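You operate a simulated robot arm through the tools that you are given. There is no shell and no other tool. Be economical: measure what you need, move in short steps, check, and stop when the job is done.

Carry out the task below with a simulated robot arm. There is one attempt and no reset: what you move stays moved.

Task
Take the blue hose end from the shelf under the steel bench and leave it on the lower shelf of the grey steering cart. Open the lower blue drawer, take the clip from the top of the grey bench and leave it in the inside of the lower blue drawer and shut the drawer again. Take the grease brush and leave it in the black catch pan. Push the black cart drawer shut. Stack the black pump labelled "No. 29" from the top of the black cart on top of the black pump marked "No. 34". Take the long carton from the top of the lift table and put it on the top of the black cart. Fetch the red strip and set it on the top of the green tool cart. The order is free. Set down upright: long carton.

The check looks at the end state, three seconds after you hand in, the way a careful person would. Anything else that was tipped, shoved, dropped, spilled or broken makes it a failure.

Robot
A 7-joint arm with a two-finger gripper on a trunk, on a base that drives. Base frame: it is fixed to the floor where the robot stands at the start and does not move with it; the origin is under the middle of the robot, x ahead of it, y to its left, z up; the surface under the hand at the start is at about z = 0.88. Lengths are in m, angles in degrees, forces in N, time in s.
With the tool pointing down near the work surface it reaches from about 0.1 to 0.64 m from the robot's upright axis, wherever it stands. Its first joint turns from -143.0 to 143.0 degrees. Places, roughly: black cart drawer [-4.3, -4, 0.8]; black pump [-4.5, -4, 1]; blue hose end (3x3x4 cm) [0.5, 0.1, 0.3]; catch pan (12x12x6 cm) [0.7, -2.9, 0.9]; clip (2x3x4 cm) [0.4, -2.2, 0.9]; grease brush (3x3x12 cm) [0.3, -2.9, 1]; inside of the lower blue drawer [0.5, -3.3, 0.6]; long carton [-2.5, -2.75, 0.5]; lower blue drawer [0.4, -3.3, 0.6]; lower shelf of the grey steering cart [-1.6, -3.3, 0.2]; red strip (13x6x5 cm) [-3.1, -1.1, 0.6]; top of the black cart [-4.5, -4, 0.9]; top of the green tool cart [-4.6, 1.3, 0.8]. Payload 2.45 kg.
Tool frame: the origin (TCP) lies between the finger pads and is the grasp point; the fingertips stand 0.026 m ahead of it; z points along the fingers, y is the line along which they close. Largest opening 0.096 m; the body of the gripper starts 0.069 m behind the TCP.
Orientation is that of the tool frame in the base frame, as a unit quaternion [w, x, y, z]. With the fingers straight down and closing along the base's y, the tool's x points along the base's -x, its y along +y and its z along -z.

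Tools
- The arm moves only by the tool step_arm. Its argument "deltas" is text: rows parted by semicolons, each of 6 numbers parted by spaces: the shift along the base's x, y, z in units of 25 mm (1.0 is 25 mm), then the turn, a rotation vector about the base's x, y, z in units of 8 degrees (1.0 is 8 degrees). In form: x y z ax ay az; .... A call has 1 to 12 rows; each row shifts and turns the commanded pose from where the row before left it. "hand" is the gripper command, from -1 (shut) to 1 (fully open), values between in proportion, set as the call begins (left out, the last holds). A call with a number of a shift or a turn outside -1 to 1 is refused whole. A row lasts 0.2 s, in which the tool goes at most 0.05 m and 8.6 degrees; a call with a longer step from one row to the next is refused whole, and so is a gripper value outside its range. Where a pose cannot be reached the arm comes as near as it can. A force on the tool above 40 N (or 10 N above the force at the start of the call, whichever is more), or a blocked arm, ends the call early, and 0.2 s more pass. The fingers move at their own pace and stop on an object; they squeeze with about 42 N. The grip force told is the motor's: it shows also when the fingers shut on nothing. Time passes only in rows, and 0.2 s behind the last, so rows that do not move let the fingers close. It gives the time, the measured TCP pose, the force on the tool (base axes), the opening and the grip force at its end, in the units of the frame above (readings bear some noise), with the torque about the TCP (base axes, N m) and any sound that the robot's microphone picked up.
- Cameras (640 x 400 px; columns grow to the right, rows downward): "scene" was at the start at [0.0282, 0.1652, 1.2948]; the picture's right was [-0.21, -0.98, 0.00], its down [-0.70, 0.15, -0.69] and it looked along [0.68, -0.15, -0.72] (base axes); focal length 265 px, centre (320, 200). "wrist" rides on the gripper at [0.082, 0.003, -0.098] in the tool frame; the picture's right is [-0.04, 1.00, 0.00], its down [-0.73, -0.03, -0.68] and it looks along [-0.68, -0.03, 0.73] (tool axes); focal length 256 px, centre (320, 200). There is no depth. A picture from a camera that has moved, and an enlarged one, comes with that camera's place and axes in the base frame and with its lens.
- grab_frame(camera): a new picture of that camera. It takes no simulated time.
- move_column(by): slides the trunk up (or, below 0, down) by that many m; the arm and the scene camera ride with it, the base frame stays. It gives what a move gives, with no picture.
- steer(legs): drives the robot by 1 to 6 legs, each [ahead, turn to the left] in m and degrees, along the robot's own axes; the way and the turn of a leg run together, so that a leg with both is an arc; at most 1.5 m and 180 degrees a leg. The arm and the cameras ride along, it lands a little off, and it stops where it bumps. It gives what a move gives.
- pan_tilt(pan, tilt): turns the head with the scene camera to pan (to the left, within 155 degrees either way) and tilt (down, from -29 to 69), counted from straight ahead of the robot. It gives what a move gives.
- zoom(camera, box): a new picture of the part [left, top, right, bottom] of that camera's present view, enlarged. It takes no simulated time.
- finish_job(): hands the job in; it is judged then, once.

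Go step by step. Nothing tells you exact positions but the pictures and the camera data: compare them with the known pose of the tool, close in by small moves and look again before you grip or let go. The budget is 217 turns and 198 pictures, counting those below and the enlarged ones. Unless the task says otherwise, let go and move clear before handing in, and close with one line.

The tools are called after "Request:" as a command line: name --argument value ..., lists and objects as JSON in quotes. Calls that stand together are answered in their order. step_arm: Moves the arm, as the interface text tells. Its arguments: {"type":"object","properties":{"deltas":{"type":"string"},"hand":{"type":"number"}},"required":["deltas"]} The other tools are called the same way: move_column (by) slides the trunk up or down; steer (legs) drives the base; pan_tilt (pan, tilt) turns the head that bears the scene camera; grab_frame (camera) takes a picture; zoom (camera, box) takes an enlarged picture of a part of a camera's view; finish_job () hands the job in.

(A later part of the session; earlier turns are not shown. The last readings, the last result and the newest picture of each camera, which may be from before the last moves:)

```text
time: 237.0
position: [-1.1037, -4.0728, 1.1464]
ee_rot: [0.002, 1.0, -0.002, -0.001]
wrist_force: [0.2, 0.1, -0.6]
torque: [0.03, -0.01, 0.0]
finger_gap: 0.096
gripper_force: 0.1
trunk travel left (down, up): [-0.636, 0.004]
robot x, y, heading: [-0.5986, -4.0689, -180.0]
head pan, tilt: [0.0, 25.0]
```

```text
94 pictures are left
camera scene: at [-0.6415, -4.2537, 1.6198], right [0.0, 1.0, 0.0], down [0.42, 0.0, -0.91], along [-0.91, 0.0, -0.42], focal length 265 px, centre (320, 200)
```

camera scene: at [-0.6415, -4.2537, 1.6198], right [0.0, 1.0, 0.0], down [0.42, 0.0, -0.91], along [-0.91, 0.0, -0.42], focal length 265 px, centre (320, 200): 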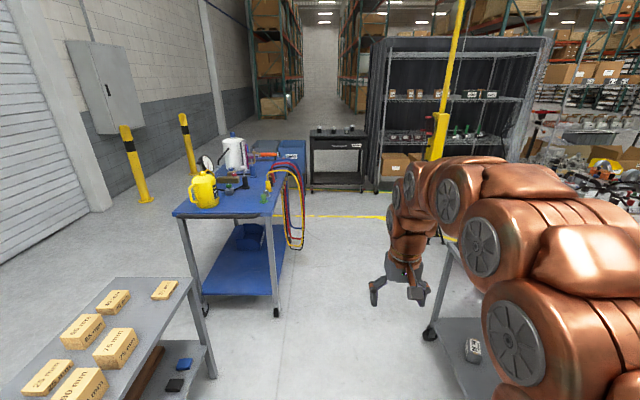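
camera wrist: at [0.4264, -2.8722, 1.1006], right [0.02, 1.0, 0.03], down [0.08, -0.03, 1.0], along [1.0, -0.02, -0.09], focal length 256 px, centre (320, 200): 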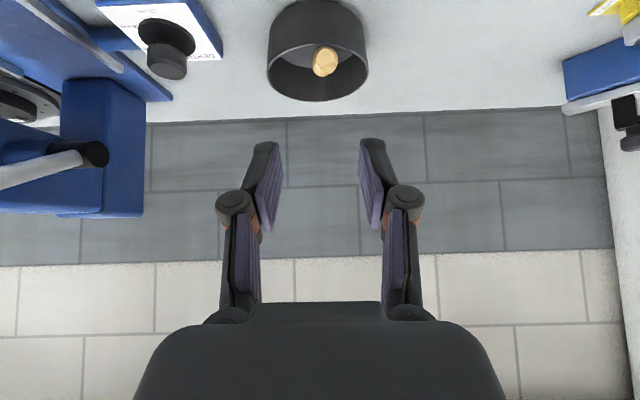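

Request:
steer --legs '[[0, -3], [1.5, 0], [0, 3]]'

Request:
grab_frame --camera "scene"

Request:
pan_tilt --pan -70 --tilt 30

Request:
grab_frame --camera "scene"

```text
time: 245.3
position: [-2.6108, -4.0264, 1.1465]
ee_rot: [0.001, 1.0, 0.01, -0.001]
wrist_force: [0.1, 0.2, -0.7]
torque: [0.05, -0.01, -0.02]
finger_gap: 0.0959
gripper_force: 0.1
trunk travel left (down, up): [-0.636, 0.004]
robot x, y, heading: [-2.1057, -4.0122, -178.5]
head pan, tilt: [0.0, 25.0]
```

```text
93 pictures are left
camera scene: at [-2.1444, -4.1964, 1.6199], right [-0.03, 1.0, 0.0], down [0.42, 0.01, -0.91], along [-0.91, -0.02, -0.42], focal length 265 px, centre (320, 200)
```

scene: 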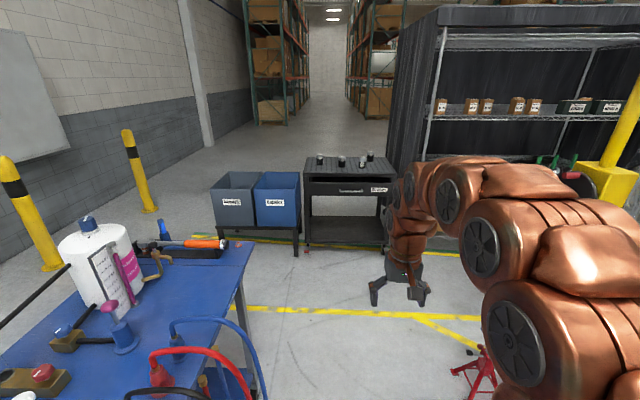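

```text
time: 246.7
position: [-2.6119, -4.0281, 1.1456]
ee_rot: [0.0, 1.0, 0.009, -0.001]
wrist_force: [0.6, 0.0, 0.1]
torque: [0.03, -0.01, -0.02]
finger_gap: 0.0961
gripper_force: 0.1
trunk travel left (down, up): [-0.636, 0.004]
robot x, y, heading: [-2.1056, -4.0133, -178.6]
head pan, tilt: [-70.0, 30.0]
```

```text
92 pictures are left
camera scene: at [-2.0855, -4.1099, 1.6119], right [0.93, 0.37, 0.0], down [0.18, -0.46, -0.87], along [-0.32, 0.81, -0.5], focal length 265 px, centre (320, 200)
```

scene: 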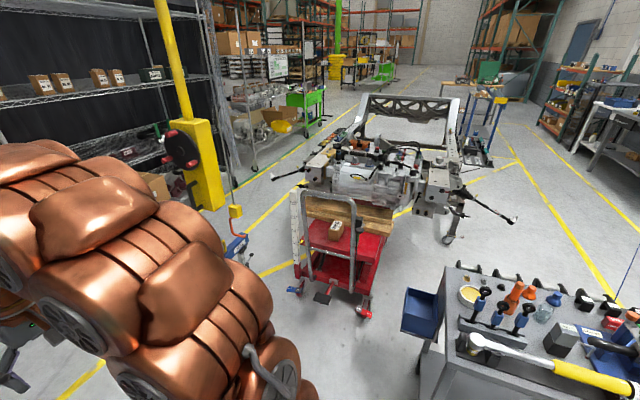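

Request:
zoom --camera "scene" --box '[260, 170, 420, 330]'

Request:
pan_tilt --pan -30 --tilt 45

Request:
grab_frame --camera "scene"

```text
2.50 times, centred on (340, 250) of scene
camera zoom: at [-2.0855, -4.1099, 1.6119], right [0.93, 0.37, 0.0], down [0.18, -0.46, -0.87], along [-0.32, 0.81, -0.5], focal length 664 px, centre (270, 75)
```

zoom: 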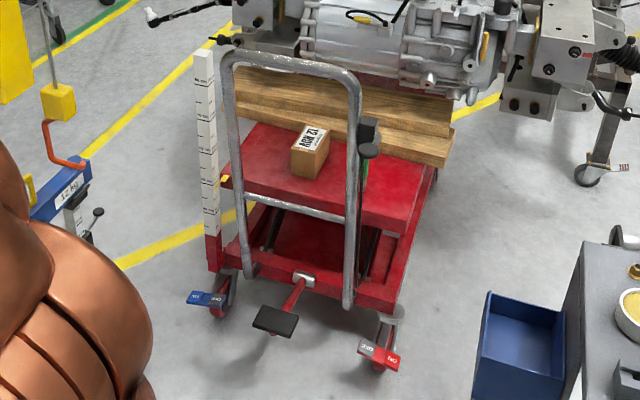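

```text
time: 247.8
position: [-2.6116, -4.029, 1.1478]
ee_rot: [0.001, 1.0, 0.01, -0.001]
wrist_force: [-1.3, 0.1, -0.4]
torque: [0.03, 0.0, -0.01]
finger_gap: 0.096
gripper_force: 0.0
trunk travel left (down, up): [-0.636, 0.004]
robot x, y, heading: [-2.109, -4.0129, -178.7]
head pan, tilt: [-30.0, 45.0]
```

```text
90 pictures are left
camera scene: at [-2.1237, -4.1552, 1.5893], right [0.48, 0.88, 0.0], down [0.62, -0.34, -0.71], along [-0.62, 0.34, -0.71], focal length 265 px, centre (320, 200)
```

scene: 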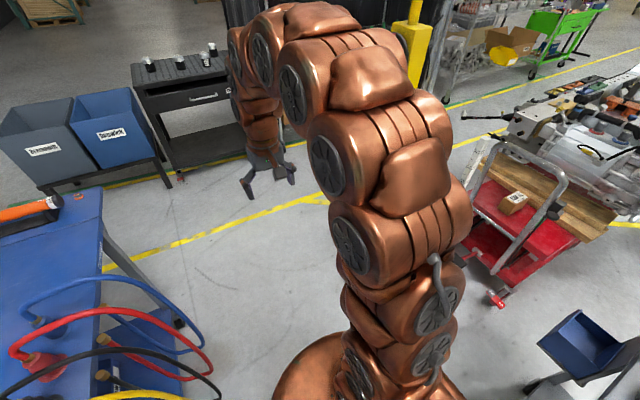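

The carton stands on the red lift table behind a U-handle; I'll handle the black cart first and view the lift from the west later.

Request:
steer --legs '[[1.35, -1]]'

Request:
pan_tilt --pan 0 --tilt 40

Request:
grab_frame --camera "scene"

Request:
pan_tilt --pan -115 --tilt 35

Request:
grab_frame --camera "scene"

Request:
grab_frame --camera "wrist"

```text
time: 254.5
position: [-3.9542, -4.0515, 1.1475]
ee_rot: [0.0, 1.0, 0.004, 0.0]
wrist_force: [0.3, -0.3, -0.1]
torque: [0.02, 0.0, 0.01]
finger_gap: 0.0961
gripper_force: 0.0
trunk travel left (down, up): [-0.636, 0.004]
robot x, y, heading: [-3.4477, -4.0413, -179.0]
head pan, tilt: [-30.0, 45.0]
```

```text
time: 255.5
position: [-3.9547, -4.0503, 1.1465]
ee_rot: [0.001, 1.0, 0.005, -0.001]
wrist_force: [0.0, -0.4, 0.4]
torque: [0.0, -0.03, 0.01]
finger_gap: 0.0961
gripper_force: 0.1
trunk travel left (down, up): [-0.636, 0.004]
robot x, y, heading: [-3.4479, -4.0414, -179.0]
head pan, tilt: [0.0, 40.0]
```

```text
89 pictures are left
camera scene: at [-3.4818, -4.2247, 1.5965], right [-0.02, 1.0, 0.0], down [0.64, 0.01, -0.77], along [-0.77, -0.01, -0.64], focal length 265 px, centre (320, 200)
```

scene: 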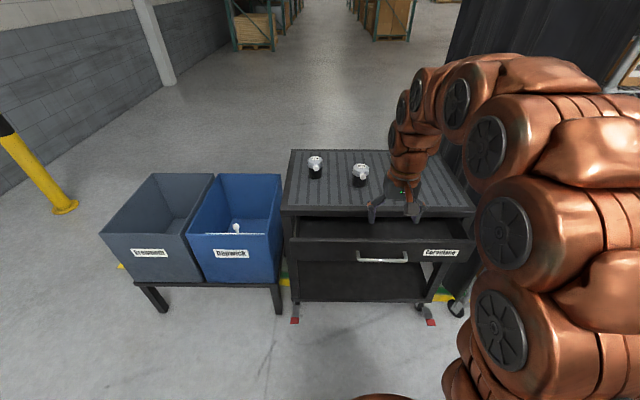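

```text
time: 257.4
position: [-3.9551, -4.0515, 1.1466]
ee_rot: [0.0, 1.0, 0.004, -0.001]
wrist_force: [1.3, 0.0, 0.6]
torque: [0.01, 0.01, 0.01]
finger_gap: 0.0962
gripper_force: 0.1
trunk travel left (down, up): [-0.636, 0.004]
robot x, y, heading: [-3.4505, -4.0477, -179.1]
head pan, tilt: [-115.0, 35.0]
```

```text
88 pictures are left
camera scene: at [-3.361, -4.143, 1.6041], right [0.91, -0.41, 0.0], down [-0.23, -0.52, -0.82], along [0.33, 0.75, -0.57], focal length 265 px, centre (320, 200)
```

scene: 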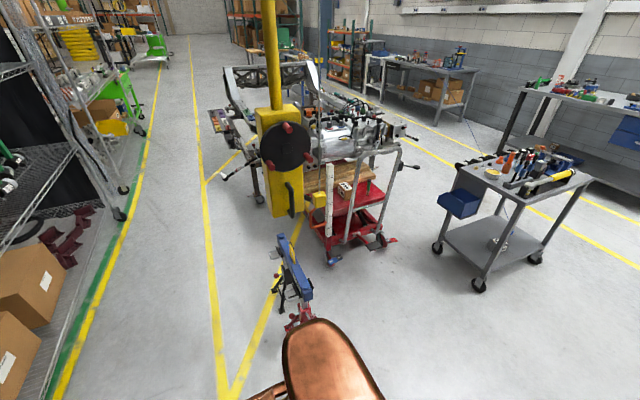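

```text
87 pictures are left
camera wrist: at [-3.8732, -4.0536, 1.2445], right [-0.03, -1.0, 0.0], down [-0.73, 0.02, 0.68], along [-0.68, 0.02, -0.73], focal length 256 px, centre (320, 200)
```

wrist: 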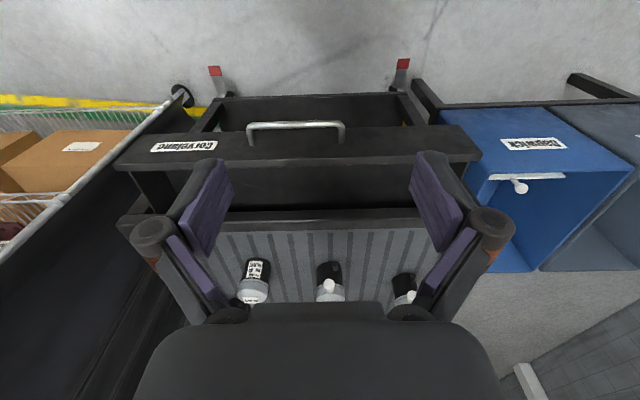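

Request:
zoom --camera "wrist" --box '[110, 100, 510, 320]'

Request:
pan_tilt --pan 0 --tilt 40

Request:
zoom --camera "scene" --box '[270, 130, 490, 310]'

```text
1.60 times, centred on (310, 210) of wrist
camera zoom: at [-3.8732, -4.0536, 1.2445], right [-0.03, -1.0, 0.0], down [-0.73, 0.02, 0.68], along [-0.68, 0.02, -0.73], focal length 410 px, centre (336, 184)
```

zoom: 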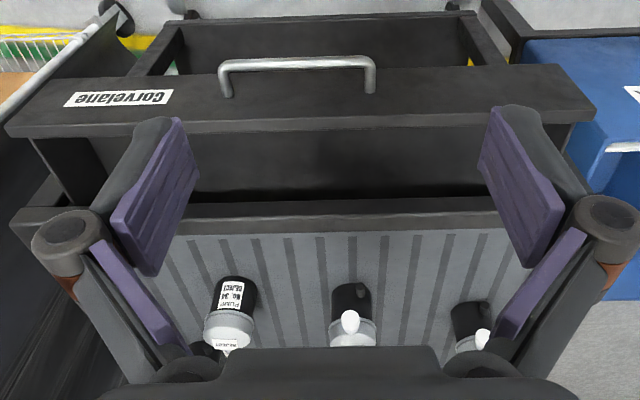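

```text
time: 259.3
position: [-3.9536, -4.0515, 1.1477]
ee_rot: [0.001, 1.0, 0.005, -0.001]
wrist_force: [0.0, 0.1, 0.2]
torque: [-0.01, 0.02, -0.01]
finger_gap: 0.0959
gripper_force: 0.1
trunk travel left (down, up): [-0.636, 0.004]
robot x, y, heading: [-3.4485, -4.0398, -179.3]
head pan, tilt: [0.0, 40.0]
```

```text
2.22 times, centred on (380, 220) of scene
camera zoom: at [-3.4818, -4.2247, 1.5966], right [-0.02, 1.0, 0.0], down [0.64, 0.01, -0.77], along [-0.77, -0.01, -0.64], focal length 590 px, centre (187, 156)
```

zoom: 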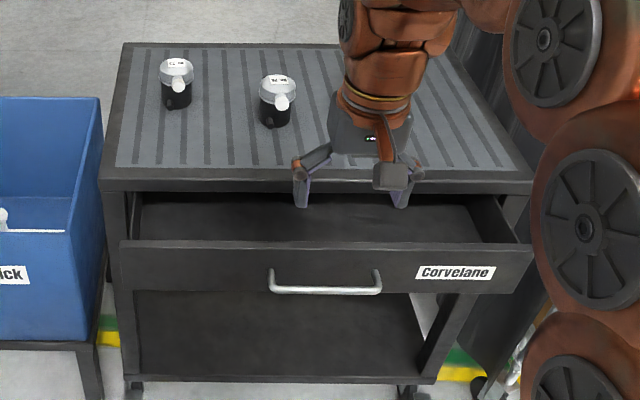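

One pump on the +y side reads "No. 34". First I'll push the black drawer shut with closed fingers, tool tilted 45°.

Request:
step_arm --deltas "0 0.5 0 0 0.9375 0;0 0.5 0 0 0.9375 0;0 0.5 0 0 0.9375 0;0 0.5 0 0 0.9375 0;0 0 0 0 0.9375 0;0 0 0 0 0.9375 0" --hand -1

Request:
move_column --by -0.303

Request:
grab_frame --camera "wrist"

Request:
zoom --camera "scene" --box '[280, 60, 440, 160]'

```text
time: 260.7
position: [-3.9552, -4.0007, 1.1476]
ee_rot: [-0.001, 0.923, 0.005, -0.385]
wrist_force: [0.1, -0.4, 0.2]
torque: [0.0, 0.03, -0.02]
finger_gap: 0.0002
gripper_force: 28.3
trunk travel left (down, up): [-0.636, 0.004]
robot x, y, heading: [-3.4481, -4.0433, -178.9]
head pan, tilt: [0.0, 40.0]
```

```text
time: 263.8
position: [-3.9551, -4.0002, 0.8444]
ee_rot: [-0.001, 0.924, 0.005, -0.383]
wrist_force: [-0.2, -0.7, -0.8]
torque: [-0.02, -0.01, 0.01]
finger_gap: 0.0
gripper_force: 28.7
trunk travel left (down, up): [-0.333, 0.307]
robot x, y, heading: [-3.45, -4.0398, -178.9]
head pan, tilt: [0.0, 40.0]
```

```text
84 pictures are left
camera wrist: at [-3.8278, -4.0032, 0.8553], right [-0.02, -1.0, 0.02], down [-0.04, 0.02, 1.0], along [-1.0, 0.02, -0.04], focal length 256 px, centre (320, 200)
```

wrist: 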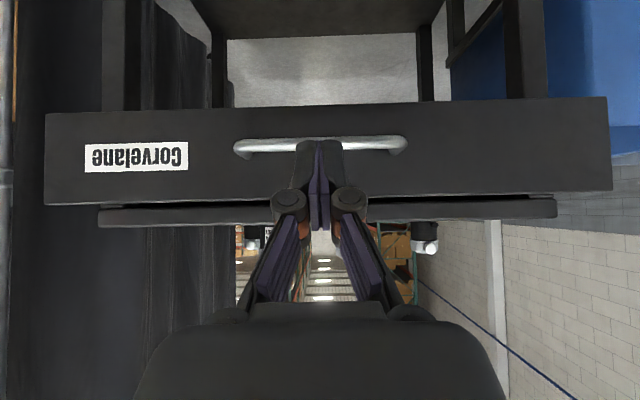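

```text
4.00 times, centred on (360, 110) of scene
camera zoom: at [-3.4818, -4.2247, 1.2936], right [-0.02, 1.0, 0.0], down [0.64, 0.01, -0.77], along [-0.77, -0.01, -0.64], focal length 1062 px, centre (160, 560)
```

zoom: 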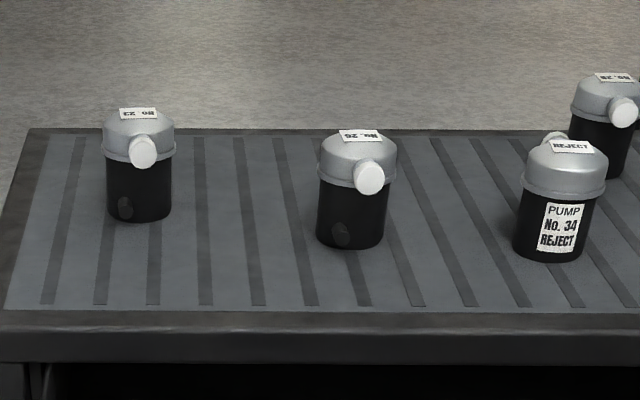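

Request:
steer --legs '[[0.16, 0]]'

Request:
step_arm --deltas "-0.5 0 0 0 0 0;-0.5 0 0 0 0 0;-0.5 0 0 0 0 0;-0.5 0 0 0 0 0;-0.5 0 0 0 0 0"

Request:
grab_frame --camera "wrist"

Request:
zoom --camera "scene" --box '[200, 40, 520, 240]'

```text
time: 265.2
position: [-4.1121, -4.0035, 0.8443]
ee_rot: [-0.002, 0.924, 0.005, -0.383]
wrist_force: [0.2, 0.3, 0.1]
torque: [-0.01, 0.01, 0.0]
finger_gap: 0.0
gripper_force: 28.5
trunk travel left (down, up): [-0.333, 0.307]
robot x, y, heading: [-3.6073, -4.0408, -178.8]
head pan, tilt: [0.0, 40.0]
```

```text
time: 266.4
position: [-4.1742, -4.0045, 0.8444]
ee_rot: [0.0, 0.924, 0.006, -0.383]
wrist_force: [-0.5, 0.2, 0.9]
torque: [0.03, -0.01, 0.02]
finger_gap: 0.0
gripper_force: 28.6
trunk travel left (down, up): [-0.333, 0.307]
robot x, y, heading: [-3.6087, -4.0415, -179.1]
head pan, tilt: [0.0, 40.0]
```

```text
82 pictures are left
camera wrist: at [-4.0481, -4.0072, 0.8556], right [-0.02, -1.0, 0.02], down [-0.04, 0.02, 1.0], along [-1.0, 0.02, -0.04], focal length 256 px, centre (320, 200)
```

wrist: 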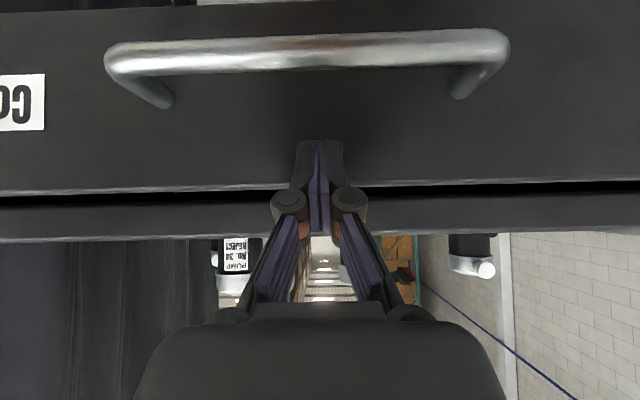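

```text
2.00 times, centred on (360, 140) of scene
camera zoom: at [-3.6397, -4.2273, 1.2936], right [-0.02, 1.0, 0.0], down [0.64, 0.01, -0.77], along [-0.77, -0.01, -0.64], focal length 531 px, centre (240, 320)
```

zoom: 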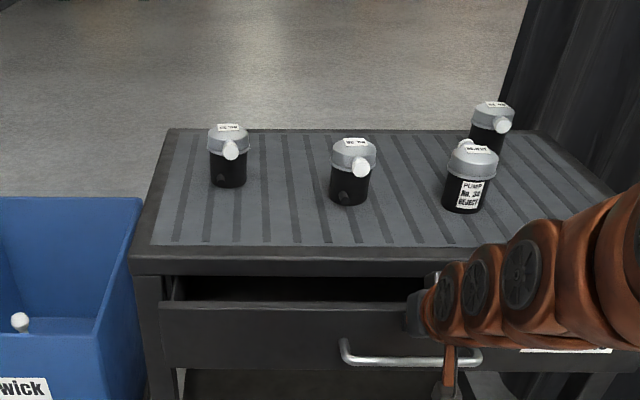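

Request:
step_arm --deltas "-0.5 0 0 0 0 0;-0.5 0 0 0 0 0;-0.5 0 0 0 0 0;-0.5 0 0 0 0 0;-0.5 0 0 0 0 0;-0.5 0 0 0 0 0;-0.5 0 0 0 0 0;-0.5 0 0 0 0 0"

Request:
grab_frame --camera "wrist"

Request:
zoom --camera "scene" --box '[200, 40, 520, 240]'

```text
time: 267.7
position: [-4.241, -4.0043, 0.8412]
ee_rot: [0.0, 0.926, 0.006, -0.378]
wrist_force: [33.1, -0.8, 15.8]
torque: [-0.02, 0.09, 0.03]
finger_gap: 0.006
gripper_force: 27.9
trunk travel left (down, up): [-0.333, 0.307]
robot x, y, heading: [-3.6087, -4.0407, -178.9]
head pan, tilt: [0.0, 40.0]
stopped in row 6: the force on the tool passed its limit at 67 N (the readings are from after the stop); the commanded pose is now the measured one
```

```text
80 pictures are left
camera wrist: at [-4.1134, -4.0064, 0.8556], right [-0.02, -1.0, 0.02], down [-0.05, 0.02, 1.0], along [-1.0, 0.02, -0.05], focal length 256 px, centre (320, 200)
```

wrist: 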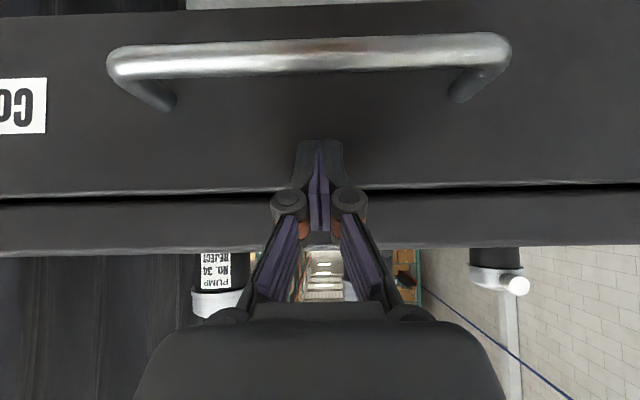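

```text
2.00 times, centred on (360, 140) of scene
camera zoom: at [-3.6369, -4.2274, 1.2939], right [-0.02, 1.0, 0.0], down [0.64, 0.01, -0.77], along [-0.77, -0.01, -0.64], focal length 531 px, centre (240, 320)
```

zoom: 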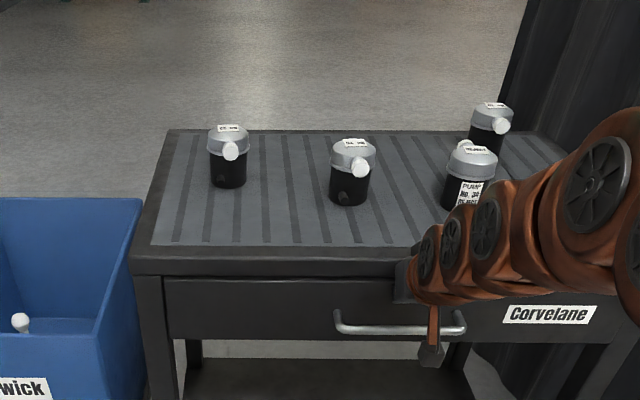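

Drawer is closed. Back off, raise, and read the pump labels.

Request:
steer --legs '[[-0.15, 0]]'

Request:
move_column --by 0.306

Request:
step_arm --deltas "0 0 0.5 0 -0.9375 0;0 0 0.5 0 -0.9375 0;0 0 0 0 -0.9375 0;0 0 0 0 -0.9375 0;0 0 0 0 -0.9375 0;0 0 0 0 -0.9375 0" --hand 1

Request:
zoom --camera "wrist" --box '[160, 180, 560, 320]'

Request:
zoom --camera "scene" --box '[290, 130, 450, 230]'

```text
time: 269.1
position: [-4.0878, -4.0032, 0.8407]
ee_rot: [0.001, 0.926, 0.007, -0.378]
wrist_force: [0.4, 0.0, -0.1]
torque: [0.0, 0.0, 0.0]
finger_gap: 0.0002
gripper_force: 28.9
trunk travel left (down, up): [-0.333, 0.307]
robot x, y, heading: [-3.4568, -4.0439, -178.8]
head pan, tilt: [0.0, 40.0]
```

```text
time: 272.2
position: [-4.0886, -4.0031, 1.1478]
ee_rot: [-0.001, 0.926, 0.006, -0.378]
wrist_force: [0.2, 0.7, -0.6]
torque: [-0.02, -0.02, -0.02]
finger_gap: 0.0001
gripper_force: 28.4
trunk travel left (down, up): [-0.639, 0.001]
robot x, y, heading: [-3.4526, -4.0455, -179.1]
head pan, tilt: [0.0, 40.0]
```

```text
time: 273.6
position: [-4.0876, -4.0024, 1.1718]
ee_rot: [0.002, 1.0, 0.005, 0.006]
wrist_force: [1.1, 0.0, 0.8]
torque: [0.0, 0.03, -0.01]
finger_gap: 0.0961
gripper_force: 0.1
trunk travel left (down, up): [-0.639, 0.001]
robot x, y, heading: [-3.453, -4.041, -178.8]
head pan, tilt: [0.0, 40.0]
```

```text
1.60 times, centred on (360, 250) of wrist
camera zoom: at [-4.0086, -4.0051, 1.2712], right [-0.03, -1.0, 0.0], down [-0.74, 0.02, 0.67], along [-0.67, 0.02, -0.74], focal length 410 px, centre (256, 120)
```

zoom: 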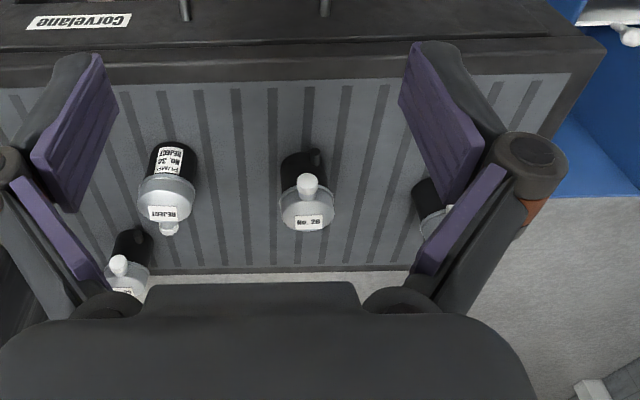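

```text
4.00 times, centred on (370, 180) of scene
camera zoom: at [-3.4847, -4.2246, 1.5996], right [-0.02, 1.0, 0.0], down [0.64, 0.01, -0.77], along [-0.77, -0.02, -0.64], focal length 1062 px, centre (120, 280)
```

zoom: 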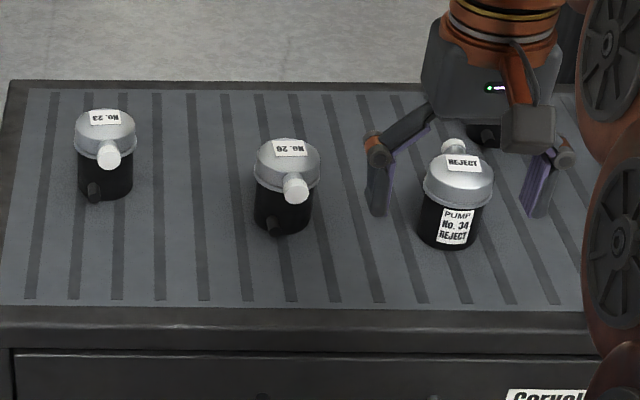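

Request:
zoom --camera "wrist" --box '[320, 265, 384, 325]'

Request:
step_arm --deltas "0 -1 0 0 0 0;0 -1 0 0 0 0;0 -1 0 0 0 0;0 -1 0 0 0 0;0 -1 0 0 0 0"

Request:
zoom --camera "scene" --box '[350, 130, 500, 230]'

```text
6.67 times, centred on (352, 295) of wrist
camera zoom: at [-4.0086, -4.0051, 1.2712], right [-0.03, -1.0, 0.0], down [-0.74, 0.02, 0.67], along [-0.67, 0.02, -0.74], focal length 1707 px, centre (107, -433)
```

zoom: 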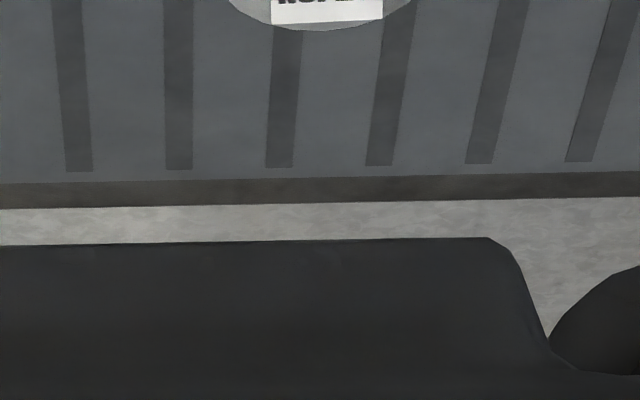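

```text
time: 274.8
position: [-4.0882, -4.1279, 1.1732]
ee_rot: [0.003, 1.0, 0.006, 0.006]
wrist_force: [-0.4, 0.7, -0.5]
torque: [-0.03, 0.04, 0.0]
finger_gap: 0.0957
gripper_force: 0.1
trunk travel left (down, up): [-0.639, 0.001]
robot x, y, heading: [-3.4568, -4.0463, -179.0]
head pan, tilt: [0.0, 40.0]
```

```text
4.00 times, centred on (425, 180) of scene
camera zoom: at [-3.485, -4.2245, 1.5996], right [-0.02, 1.0, 0.0], down [0.64, 0.01, -0.77], along [-0.77, -0.02, -0.64], focal length 1062 px, centre (-100, 280)
```

zoom: 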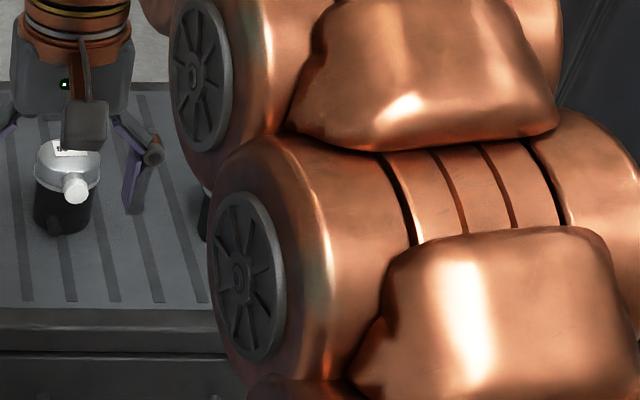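

Request:
zoom --camera "wrist" --box '[200, 220, 360, 310]'

Request:
zoom --camera "wrist" --box '[100, 220, 240, 310]'

```text
4.00 times, centred on (280, 265) of wrist
camera zoom: at [-4.0084, -4.1305, 1.2722], right [-0.03, -1.0, 0.0], down [-0.74, 0.02, 0.67], along [-0.67, 0.02, -0.74], focal length 1024 px, centre (480, -60)
```

zoom: 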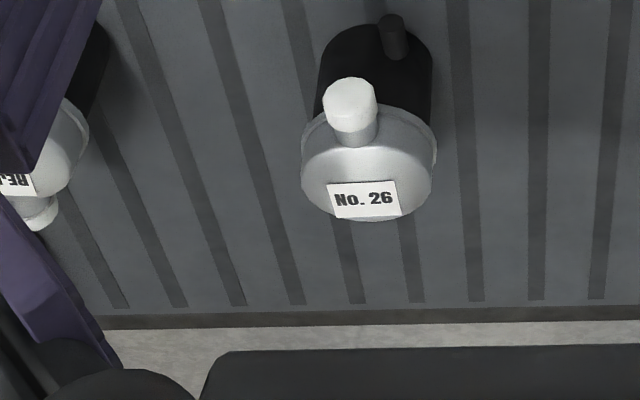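

```text
4.44 times, centred on (170, 265) of wrist
camera zoom: at [-4.0084, -4.1305, 1.2722], right [-0.03, -1.0, 0.0], down [-0.74, 0.02, 0.67], along [-0.67, 0.02, -0.74], focal length 1138 px, centre (987, -89)
```

zoom: 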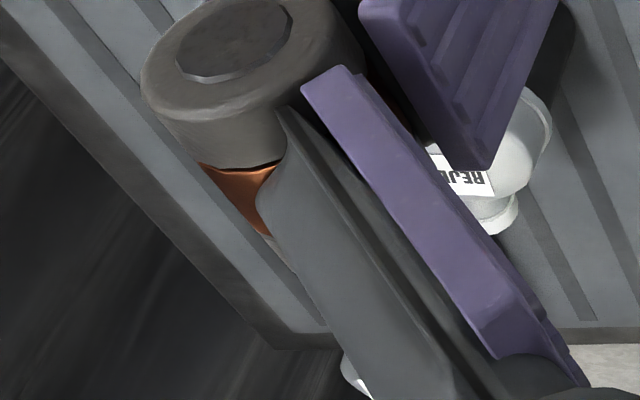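

Request:
zoom --camera "wrist" --box '[380, 220, 480, 310]'

Request:
step_arm --deltas "-0.8 1 0 0 0 0;-0.8 1 0 0 0 0;-0.8 1 0 0 0 0;-0.8 1 0 0 0 0;-0.8 1 0 0 0 0;0 1 0 0 0 0;0 1 0 0 0 0;0 1 0 0 0 0;0 1 0 0 0 0;0 1 0 0 0 0;0 1 0 0 0 0;0 1 0 0 0 0"

Request:
grab_frame --camera "wrist"

```text
4.44 times, centred on (430, 265) of wrist
camera zoom: at [-4.0084, -4.1305, 1.2722], right [-0.03, -1.0, 0.0], down [-0.74, 0.02, 0.67], along [-0.67, 0.02, -0.74], focal length 1138 px, centre (-169, -89)
```

zoom: 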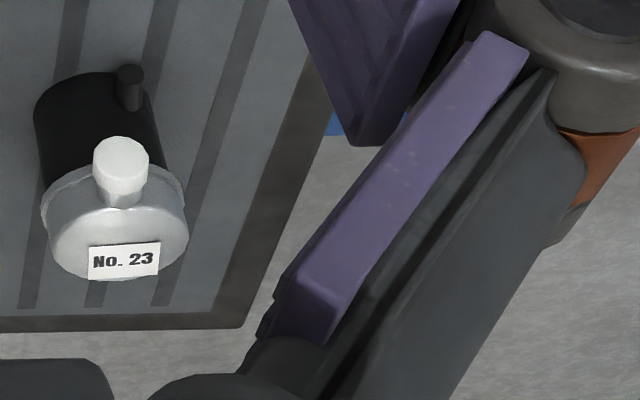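

```text
time: 277.4
position: [-4.1497, -3.8795, 1.1496]
ee_rot: [0.003, 1.0, 0.007, 0.006]
wrist_force: [-0.2, -0.4, -0.2]
torque: [0.02, -0.01, -0.01]
finger_gap: 0.0958
gripper_force: 0.0
out of reach, approached as far as the arm can: row 4, 5, 9, 10, 12
trunk travel left (down, up): [-0.639, 0.001]
robot x, y, heading: [-3.4568, -4.0393, -179.1]
head pan, tilt: [0.0, 40.0]
```

```text
71 pictures are left
camera wrist: at [-4.0709, -3.8814, 1.2485], right [-0.03, -1.0, 0.0], down [-0.74, 0.02, 0.67], along [-0.67, 0.01, -0.74], focal length 256 px, centre (320, 200)
```

wrist: 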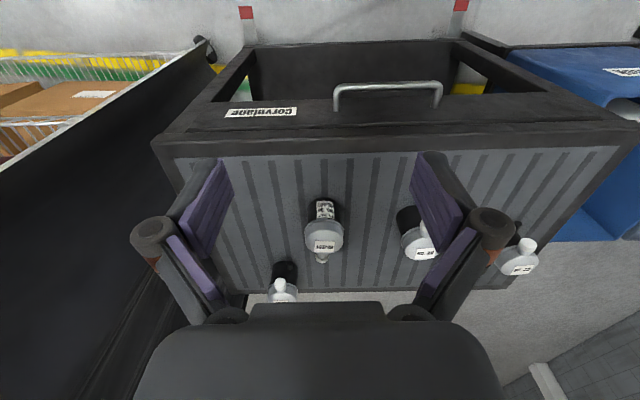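

The remaining pump must be No. 29 at about (-4.61, -3.79); No. 34 is at (-4.415, -3.88). I'll drive closer so both are reachable.

Request:
steer --legs '[[0, -15], [0.43, 0], [0, 15]]'

Request:
grab_frame --camera "wrist"

```text
time: 281.8
position: [-4.5623, -3.7866, 1.1507]
ee_rot: [0.002, 1.0, 0.011, 0.005]
wrist_force: [0.7, 0.5, 0.0]
torque: [0.0, 0.02, 0.02]
finger_gap: 0.0958
gripper_force: 0.0
trunk travel left (down, up): [-0.639, 0.001]
robot x, y, heading: [-3.8612, -3.9418, -178.3]
head pan, tilt: [0.0, 40.0]
```

```text
70 pictures are left
camera wrist: at [-4.4823, -3.7884, 1.2485], right [-0.02, -1.0, 0.0], down [-0.74, 0.02, 0.67], along [-0.67, 0.01, -0.74], focal length 256 px, centre (320, 200)
```

wrist: 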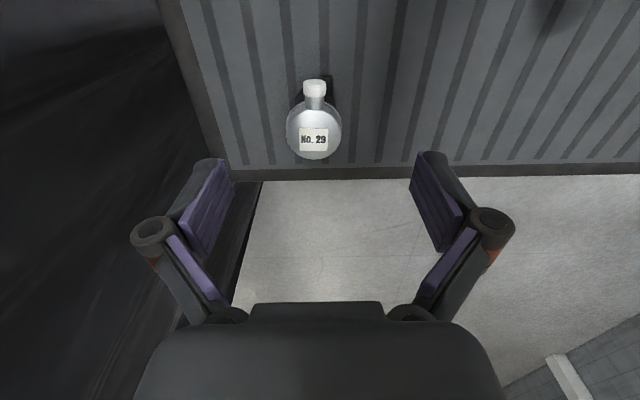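

Label No. 29 confirmed. Moving over it and descending in steps.

Request:
step_arm --deltas "-0.6 0.1 -1 0 0 0;-0.6 0.1 -1 0 0 0;-0.6 0 -1 0 0 0;-0.4 0 -1 0 0 0;0 0 -0.6 0 0 0"

Request:
grab_frame --camera "wrist"

```text
time: 282.9
position: [-4.613, -3.7823, 1.0301]
ee_rot: [0.002, 1.0, 0.011, 0.005]
wrist_force: [0.0, -0.7, -0.6]
torque: [-0.01, 0.01, -0.02]
finger_gap: 0.0962
gripper_force: 0.1
out of reach, approached as far as the arm can: row 3
trunk travel left (down, up): [-0.639, 0.001]
robot x, y, heading: [-3.8643, -3.9462, -178.4]
head pan, tilt: [0.0, 40.0]
```

```text
69 pictures are left
camera wrist: at [-4.5325, -3.7844, 1.1297], right [-0.02, -1.0, 0.0], down [-0.74, 0.02, 0.67], along [-0.67, 0.01, -0.74], focal length 256 px, centre (320, 200)
```

wrist: 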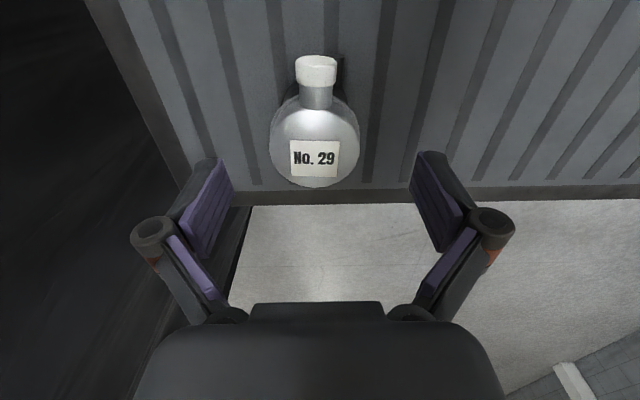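

Request:
step_arm --deltas "-0.4 0.1 -1 0 0 0;0 0 -1 0 0 0;0 0 -0.8 0 0 0;0 0 -0.6 0 0 0"

Request:
step_arm --deltas "0 0 0 0 0 0;0 0 0 0 0 0;0 0 0 0 0 0;0 0 0 0 0 0" --hand -1

Request:
grab_frame --camera "wrist"

```text
time: 283.9
position: [-4.6231, -3.7807, 0.9459]
ee_rot: [0.003, 1.0, 0.011, 0.005]
wrist_force: [0.4, 0.2, -0.1]
torque: [0.0, 0.03, 0.0]
finger_gap: 0.0958
gripper_force: 0.1
trunk travel left (down, up): [-0.639, 0.001]
robot x, y, heading: [-3.8585, -3.9433, -178.1]
head pan, tilt: [0.0, 40.0]
```

```text
time: 284.9
position: [-4.6223, -3.7811, 0.9467]
ee_rot: [0.002, 1.0, 0.01, 0.005]
wrist_force: [-2.1, 3.2, 5.9]
torque: [0.12, 0.1, -0.04]
finger_gap: 0.0673
gripper_force: 42.3
trunk travel left (down, up): [-0.639, 0.001]
robot x, y, heading: [-3.8631, -3.9447, -178.0]
head pan, tilt: [0.0, 40.0]
```

```text
68 pictures are left
camera wrist: at [-4.5426, -3.7822, 1.0459], right [-0.02, -1.0, 0.0], down [-0.74, 0.02, 0.67], along [-0.67, 0.01, -0.74], focal length 256 px, centre (320, 200)
```

wrist: 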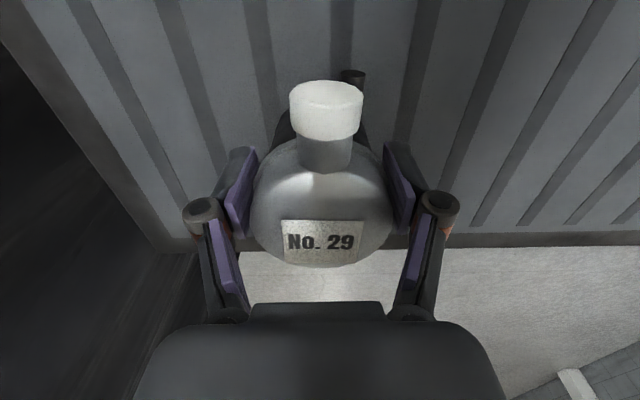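

Gripped. Lift, then move to a spot where I can view No. 34 past the held pump.

Request:
step_arm --deltas "0 0 0.6 0 0 0;0 0 1 0 0 0;0 0 1 0 0 0;0 0 1 0 0 0;0 0 1 0 0 0;0 0 1 0 0 0;0.5 0 1 0 0 0;1 0 0 0 0 0;1 0 0 0 0 0;1 0 0 0 0 0;1 0 0 0 0 0;1 0 0 0 0 0"

Request:
step_arm --deltas "1 -1 0 0 0 0;1 -1 0 0 0 0;1 -1 0 0 0 0;1 -1 0 0 0 0;1 -1 0 0 0 0;1 -1 0 0 0 0;1 -1 0 0 0 0;1 -1 0 0 0 0;1 -1 0 0 0 0;0 -1 0 0 0 0"

Request:
grab_frame --camera "wrist"

```text
time: 287.6
position: [-4.466, -3.7859, 1.0868]
ee_rot: [0.003, 1.0, 0.012, 0.006]
wrist_force: [-0.3, 0.3, -4.9]
torque: [-0.04, -0.07, 0.03]
finger_gap: 0.067
gripper_force: 42.0
out of reach, approached as far as the arm can: row 4, 6
trunk travel left (down, up): [-0.639, 0.001]
robot x, y, heading: [-3.862, -3.9419, -178.1]
head pan, tilt: [0.0, 40.0]
```

```text
time: 289.8
position: [-4.2416, -4.0367, 1.0864]
ee_rot: [0.003, 1.0, 0.011, 0.005]
wrist_force: [1.0, 0.1, -5.4]
torque: [-0.02, 0.02, -0.02]
finger_gap: 0.067
gripper_force: 41.8
trunk travel left (down, up): [-0.639, 0.001]
robot x, y, heading: [-3.8635, -3.9414, -178.0]
head pan, tilt: [0.0, 40.0]
```

```text
67 pictures are left
camera wrist: at [-4.1618, -4.0378, 1.1856], right [-0.02, -1.0, 0.01], down [-0.74, 0.02, 0.67], along [-0.67, 0.01, -0.74], focal length 256 px, centre (320, 200)
```

wrist: 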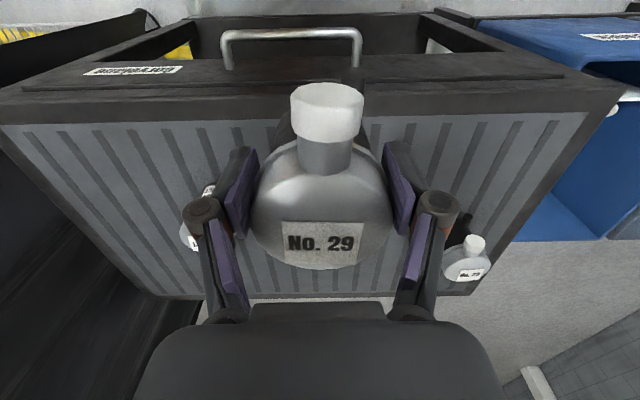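

Request:
step_arm --deltas "0.5 -1 0.5 0 0 0;0.5 -1 0.5 0 0 0;0 -0.8 0 0 0 0"

Request:
grab_frame --camera "wrist"

Request:
zoom --camera "scene" --box '[300, 170, 500, 295]'

```text
time: 290.6
position: [-4.2171, -4.1067, 1.1118]
ee_rot: [0.002, 1.0, 0.011, 0.006]
wrist_force: [-0.3, -0.7, -4.8]
torque: [-0.03, -0.02, 0.01]
finger_gap: 0.0671
gripper_force: 42.1
trunk travel left (down, up): [-0.639, 0.001]
robot x, y, heading: [-3.865, -3.9449, -178.1]
head pan, tilt: [0.0, 40.0]
```

```text
66 pictures are left
camera wrist: at [-4.1371, -4.1086, 1.2106], right [-0.02, -1.0, 0.0], down [-0.74, 0.02, 0.67], along [-0.67, 0.01, -0.74], focal length 256 px, centre (320, 200)
```

wrist: 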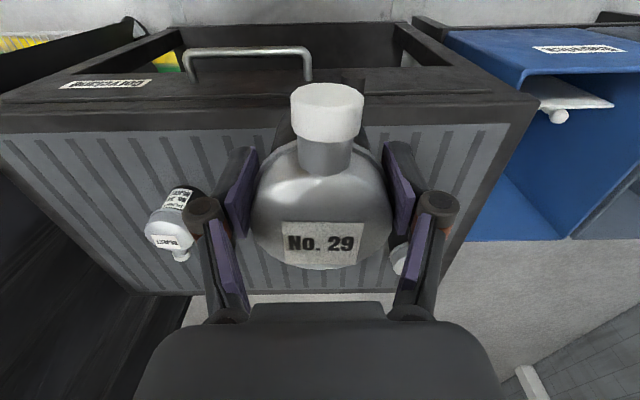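

```text
3.20 times, centred on (400, 232) of scene
camera zoom: at [-3.8927, -4.1259, 1.5995], right [-0.03, 1.0, 0.0], down [0.64, 0.02, -0.77], along [-0.77, -0.02, -0.64], focal length 849 px, centre (64, 96)
```

zoom: 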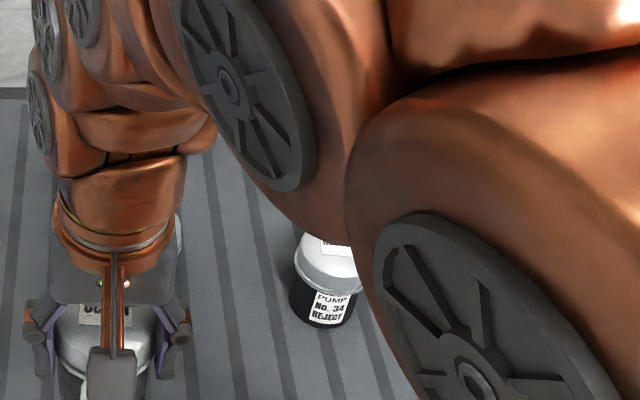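

I estimate No. 34's axis corresponds to a TCP target of (-4.418, -3.881). Moving above it.

Request:
step_arm --deltas "-0.9 1 0 0 0 0;-0.9 1 0 0 0 0;-0.9 1 0 0 0 0;-0.9 1 0 0 0 0;-0.9 1 0 0 0 0;-0.9 1 0 0 0 0;-0.9 1 0 0 0 0;-0.9 1 0 0 0 0;-0.84 1 0 0 0 0;0 0 0 0 0 0"

Request:
pan_tilt --pan -25 --tilt 40

Request:
grab_frame --camera "scene"

Request:
grab_frame --camera "wrist"

```text
time: 292.8
position: [-4.4177, -3.8831, 1.1132]
ee_rot: [0.002, 1.0, 0.011, 0.006]
wrist_force: [-0.4, 0.2, -4.2]
torque: [0.0, -0.05, -0.03]
finger_gap: 0.0671
gripper_force: 41.8
trunk travel left (down, up): [-0.639, 0.001]
robot x, y, heading: [-3.86, -3.9413, -178.4]
head pan, tilt: [0.0, 40.0]
```

```text
time: 293.6
position: [-4.4161, -3.8835, 1.1132]
ee_rot: [0.003, 1.0, 0.011, 0.005]
wrist_force: [-0.4, 0.0, -5.9]
torque: [0.01, -0.06, -0.02]
finger_gap: 0.0669
gripper_force: 42.3
trunk travel left (down, up): [-0.639, 0.001]
robot x, y, heading: [-3.8617, -3.9412, -178.2]
head pan, tilt: [-25.0, 40.0]
```

```text
64 pictures are left
camera scene: at [-3.8862, -4.0897, 1.5996], right [0.39, 0.92, 0.0], down [0.59, -0.25, -0.77], along [-0.7, 0.3, -0.64], focal length 265 px, centre (320, 200)
```

scene: 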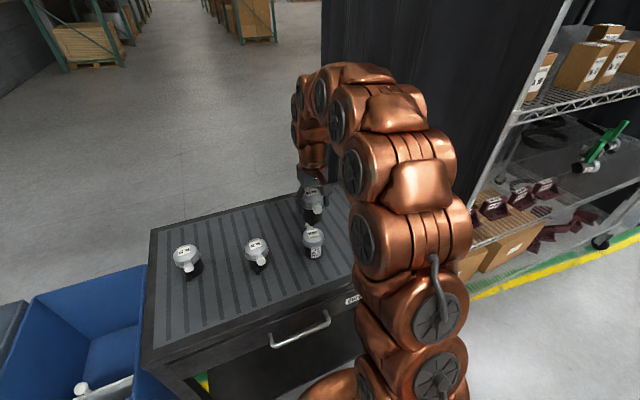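

```text
63 pictures are left
camera wrist: at [-4.3363, -3.8844, 1.2125], right [-0.02, -1.0, 0.0], down [-0.74, 0.02, 0.67], along [-0.67, 0.01, -0.74], focal length 256 px, centre (320, 200)
```

wrist: 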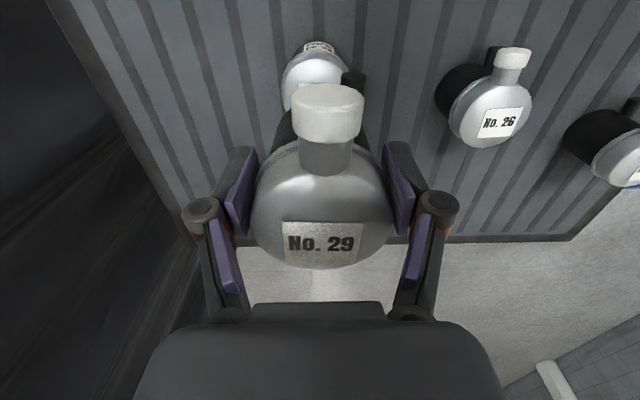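

Request:
zoom --camera "scene" --box '[270, 170, 366, 270]'

Request:
zoom --camera "wrist" --box '[240, 20, 400, 120]'

```text
4.00 times, centred on (318, 220) of scene
camera zoom: at [-3.8862, -4.0897, 1.5996], right [0.39, 0.92, 0.0], down [0.59, -0.25, -0.77], along [-0.7, 0.3, -0.64], focal length 1062 px, centre (328, 120)
```

zoom: 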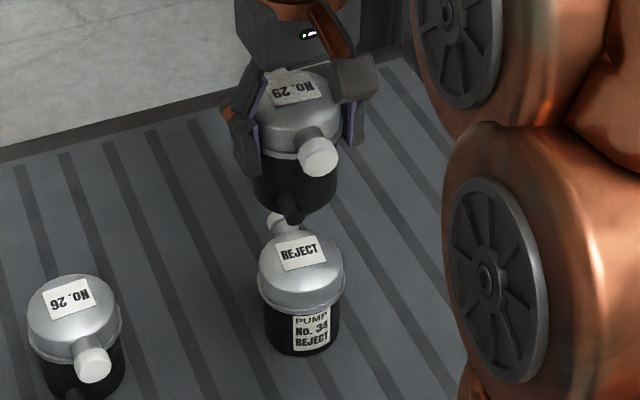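

```text
4.00 times, centred on (320, 70) of wrist
camera zoom: at [-4.3363, -3.8844, 1.2125], right [-0.02, -1.0, 0.0], down [-0.74, 0.02, 0.67], along [-0.67, 0.01, -0.74], focal length 1024 px, centre (320, 720)
```

zoom: 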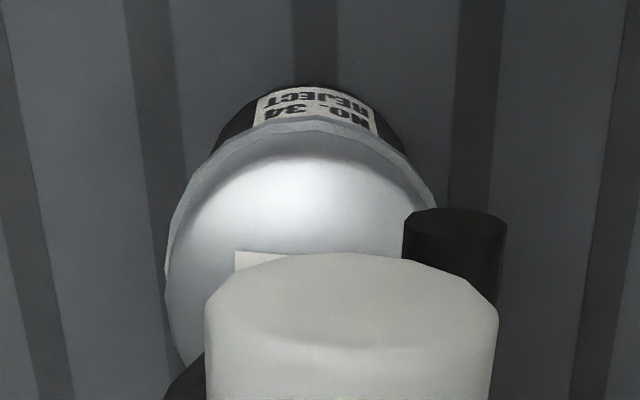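

Both views suggest a small correction of about (-7, +5) mm. Apply, then lower slowly to contact.

Request:
step_arm --deltas "-0.28 0.2 0 0 0 0;0 0 -0.8 0 0 0;0 0 -0.6 0 0 0;0 0 -0.4 0 0 0;0 0 -0.3 0 0 0"

Request:
zoom --camera "scene" --box '[270, 170, 366, 270]'

```text
time: 294.8
position: [-4.4234, -3.8773, 1.0605]
ee_rot: [0.003, 1.0, 0.011, 0.006]
wrist_force: [-0.1, -0.5, -5.3]
torque: [-0.02, -0.04, 0.02]
finger_gap: 0.0667
gripper_force: 42.0
trunk travel left (down, up): [-0.639, 0.001]
robot x, y, heading: [-3.8671, -3.9433, -178.0]
head pan, tilt: [-25.0, 40.0]
```

```text
4.00 times, centred on (318, 220) of scene
camera zoom: at [-3.8861, -4.0896, 1.5996], right [0.39, 0.92, 0.0], down [0.59, -0.25, -0.77], along [-0.7, 0.3, -0.64], focal length 1062 px, centre (328, 120)
```

zoom: 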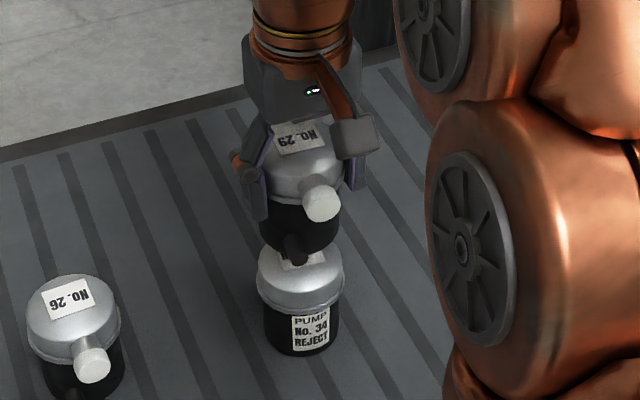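

Request:
step_arm --deltas "0 0 -0.2 0 0 0;0 0 -0.2 0 0 0;0 0 -0.15 0 0 0"

Request:
zoom --camera "scene" --box '[270, 170, 366, 270]'

```text
time: 295.6
position: [-4.4251, -3.8764, 1.0461]
ee_rot: [0.003, 1.0, 0.012, 0.005]
wrist_force: [0.3, -0.5, -5.1]
torque: [-0.04, -0.06, 0.0]
finger_gap: 0.0668
gripper_force: 42.2
trunk travel left (down, up): [-0.639, 0.001]
robot x, y, heading: [-3.8604, -3.9445, -178.0]
head pan, tilt: [-25.0, 40.0]
```

```text
4.00 times, centred on (318, 220) of scene
camera zoom: at [-3.8861, -4.0896, 1.5996], right [0.39, 0.92, 0.0], down [0.59, -0.25, -0.77], along [-0.7, 0.3, -0.64], focal length 1062 px, centre (328, 120)
```

zoom: 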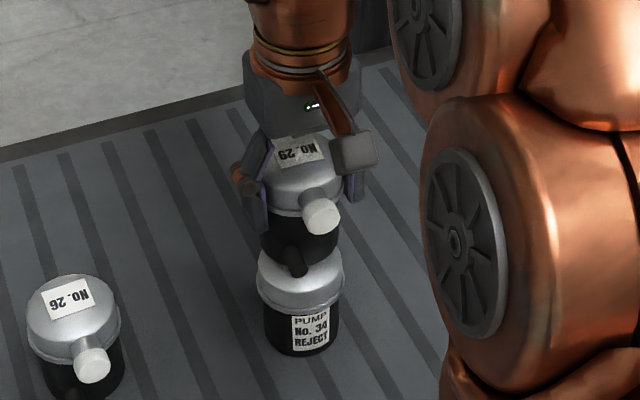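

Request:
step_arm --deltas "0 0 -0.15 0 0 0;0 0 -0.15 0 0 0"

Request:
step_arm --deltas "0 0 -0.1 0 0 0;0 0 -0.1 0 0 0;0 0 -0.1 0 0 0"

```text
time: 296.2
position: [-4.4252, -3.8778, 1.0408]
ee_rot: [0.001, 1.0, 0.011, 0.004]
wrist_force: [1.2, -1.4, 24.9]
torque: [-0.02, -0.22, 0.16]
finger_gap: 0.067
gripper_force: 41.8
trunk travel left (down, up): [-0.639, 0.001]
robot x, y, heading: [-3.8594, -3.9441, -178.1]
head pan, tilt: [-25.0, 40.0]
```

```text
time: 297.0
position: [-4.4235, -3.8771, 1.0312]
ee_rot: [0.002, 1.0, 0.011, 0.005]
wrist_force: [0.2, -2.9, 27.0]
torque: [-0.12, 0.32, 0.1]
finger_gap: 0.0669
gripper_force: 42.8
trunk travel left (down, up): [-0.639, 0.001]
robot x, y, heading: [-3.8643, -3.9454, -178.2]
head pan, tilt: [-25.0, 40.0]
```

Request:
zoom --camera "scene" --box '[270, 170, 366, 270]'

Request:
grab_frame --camera "wrist"

```text
4.00 times, centred on (318, 220) of scene
camera zoom: at [-3.8845, -4.0901, 1.5996], right [0.39, 0.92, 0.0], down [0.59, -0.25, -0.77], along [-0.7, 0.3, -0.64], focal length 1062 px, centre (328, 120)
```

zoom: 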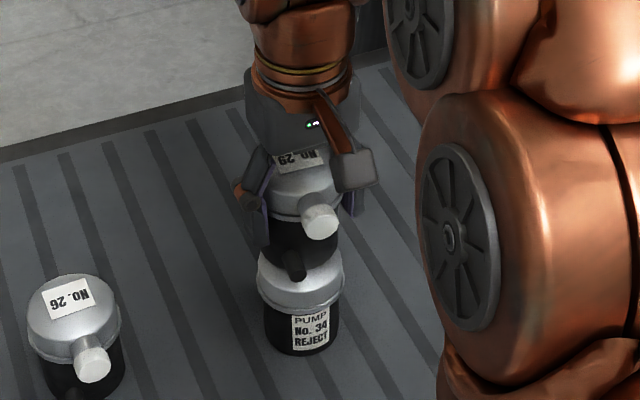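

```text
57 pictures are left
camera wrist: at [-4.344, -3.8782, 1.1306], right [-0.02, -1.0, 0.0], down [-0.74, 0.02, 0.67], along [-0.67, 0.01, -0.74], focal length 256 px, centre (320, 200)
```

wrist: 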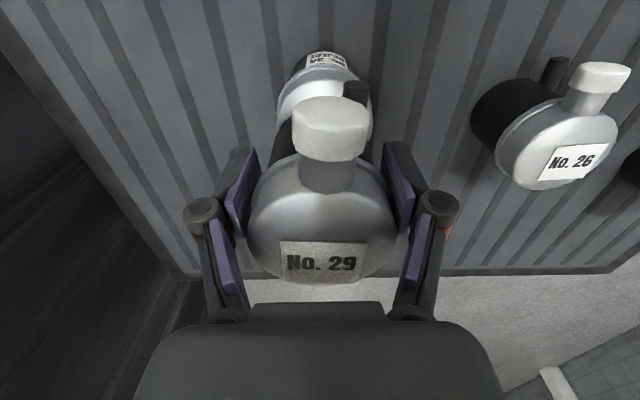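

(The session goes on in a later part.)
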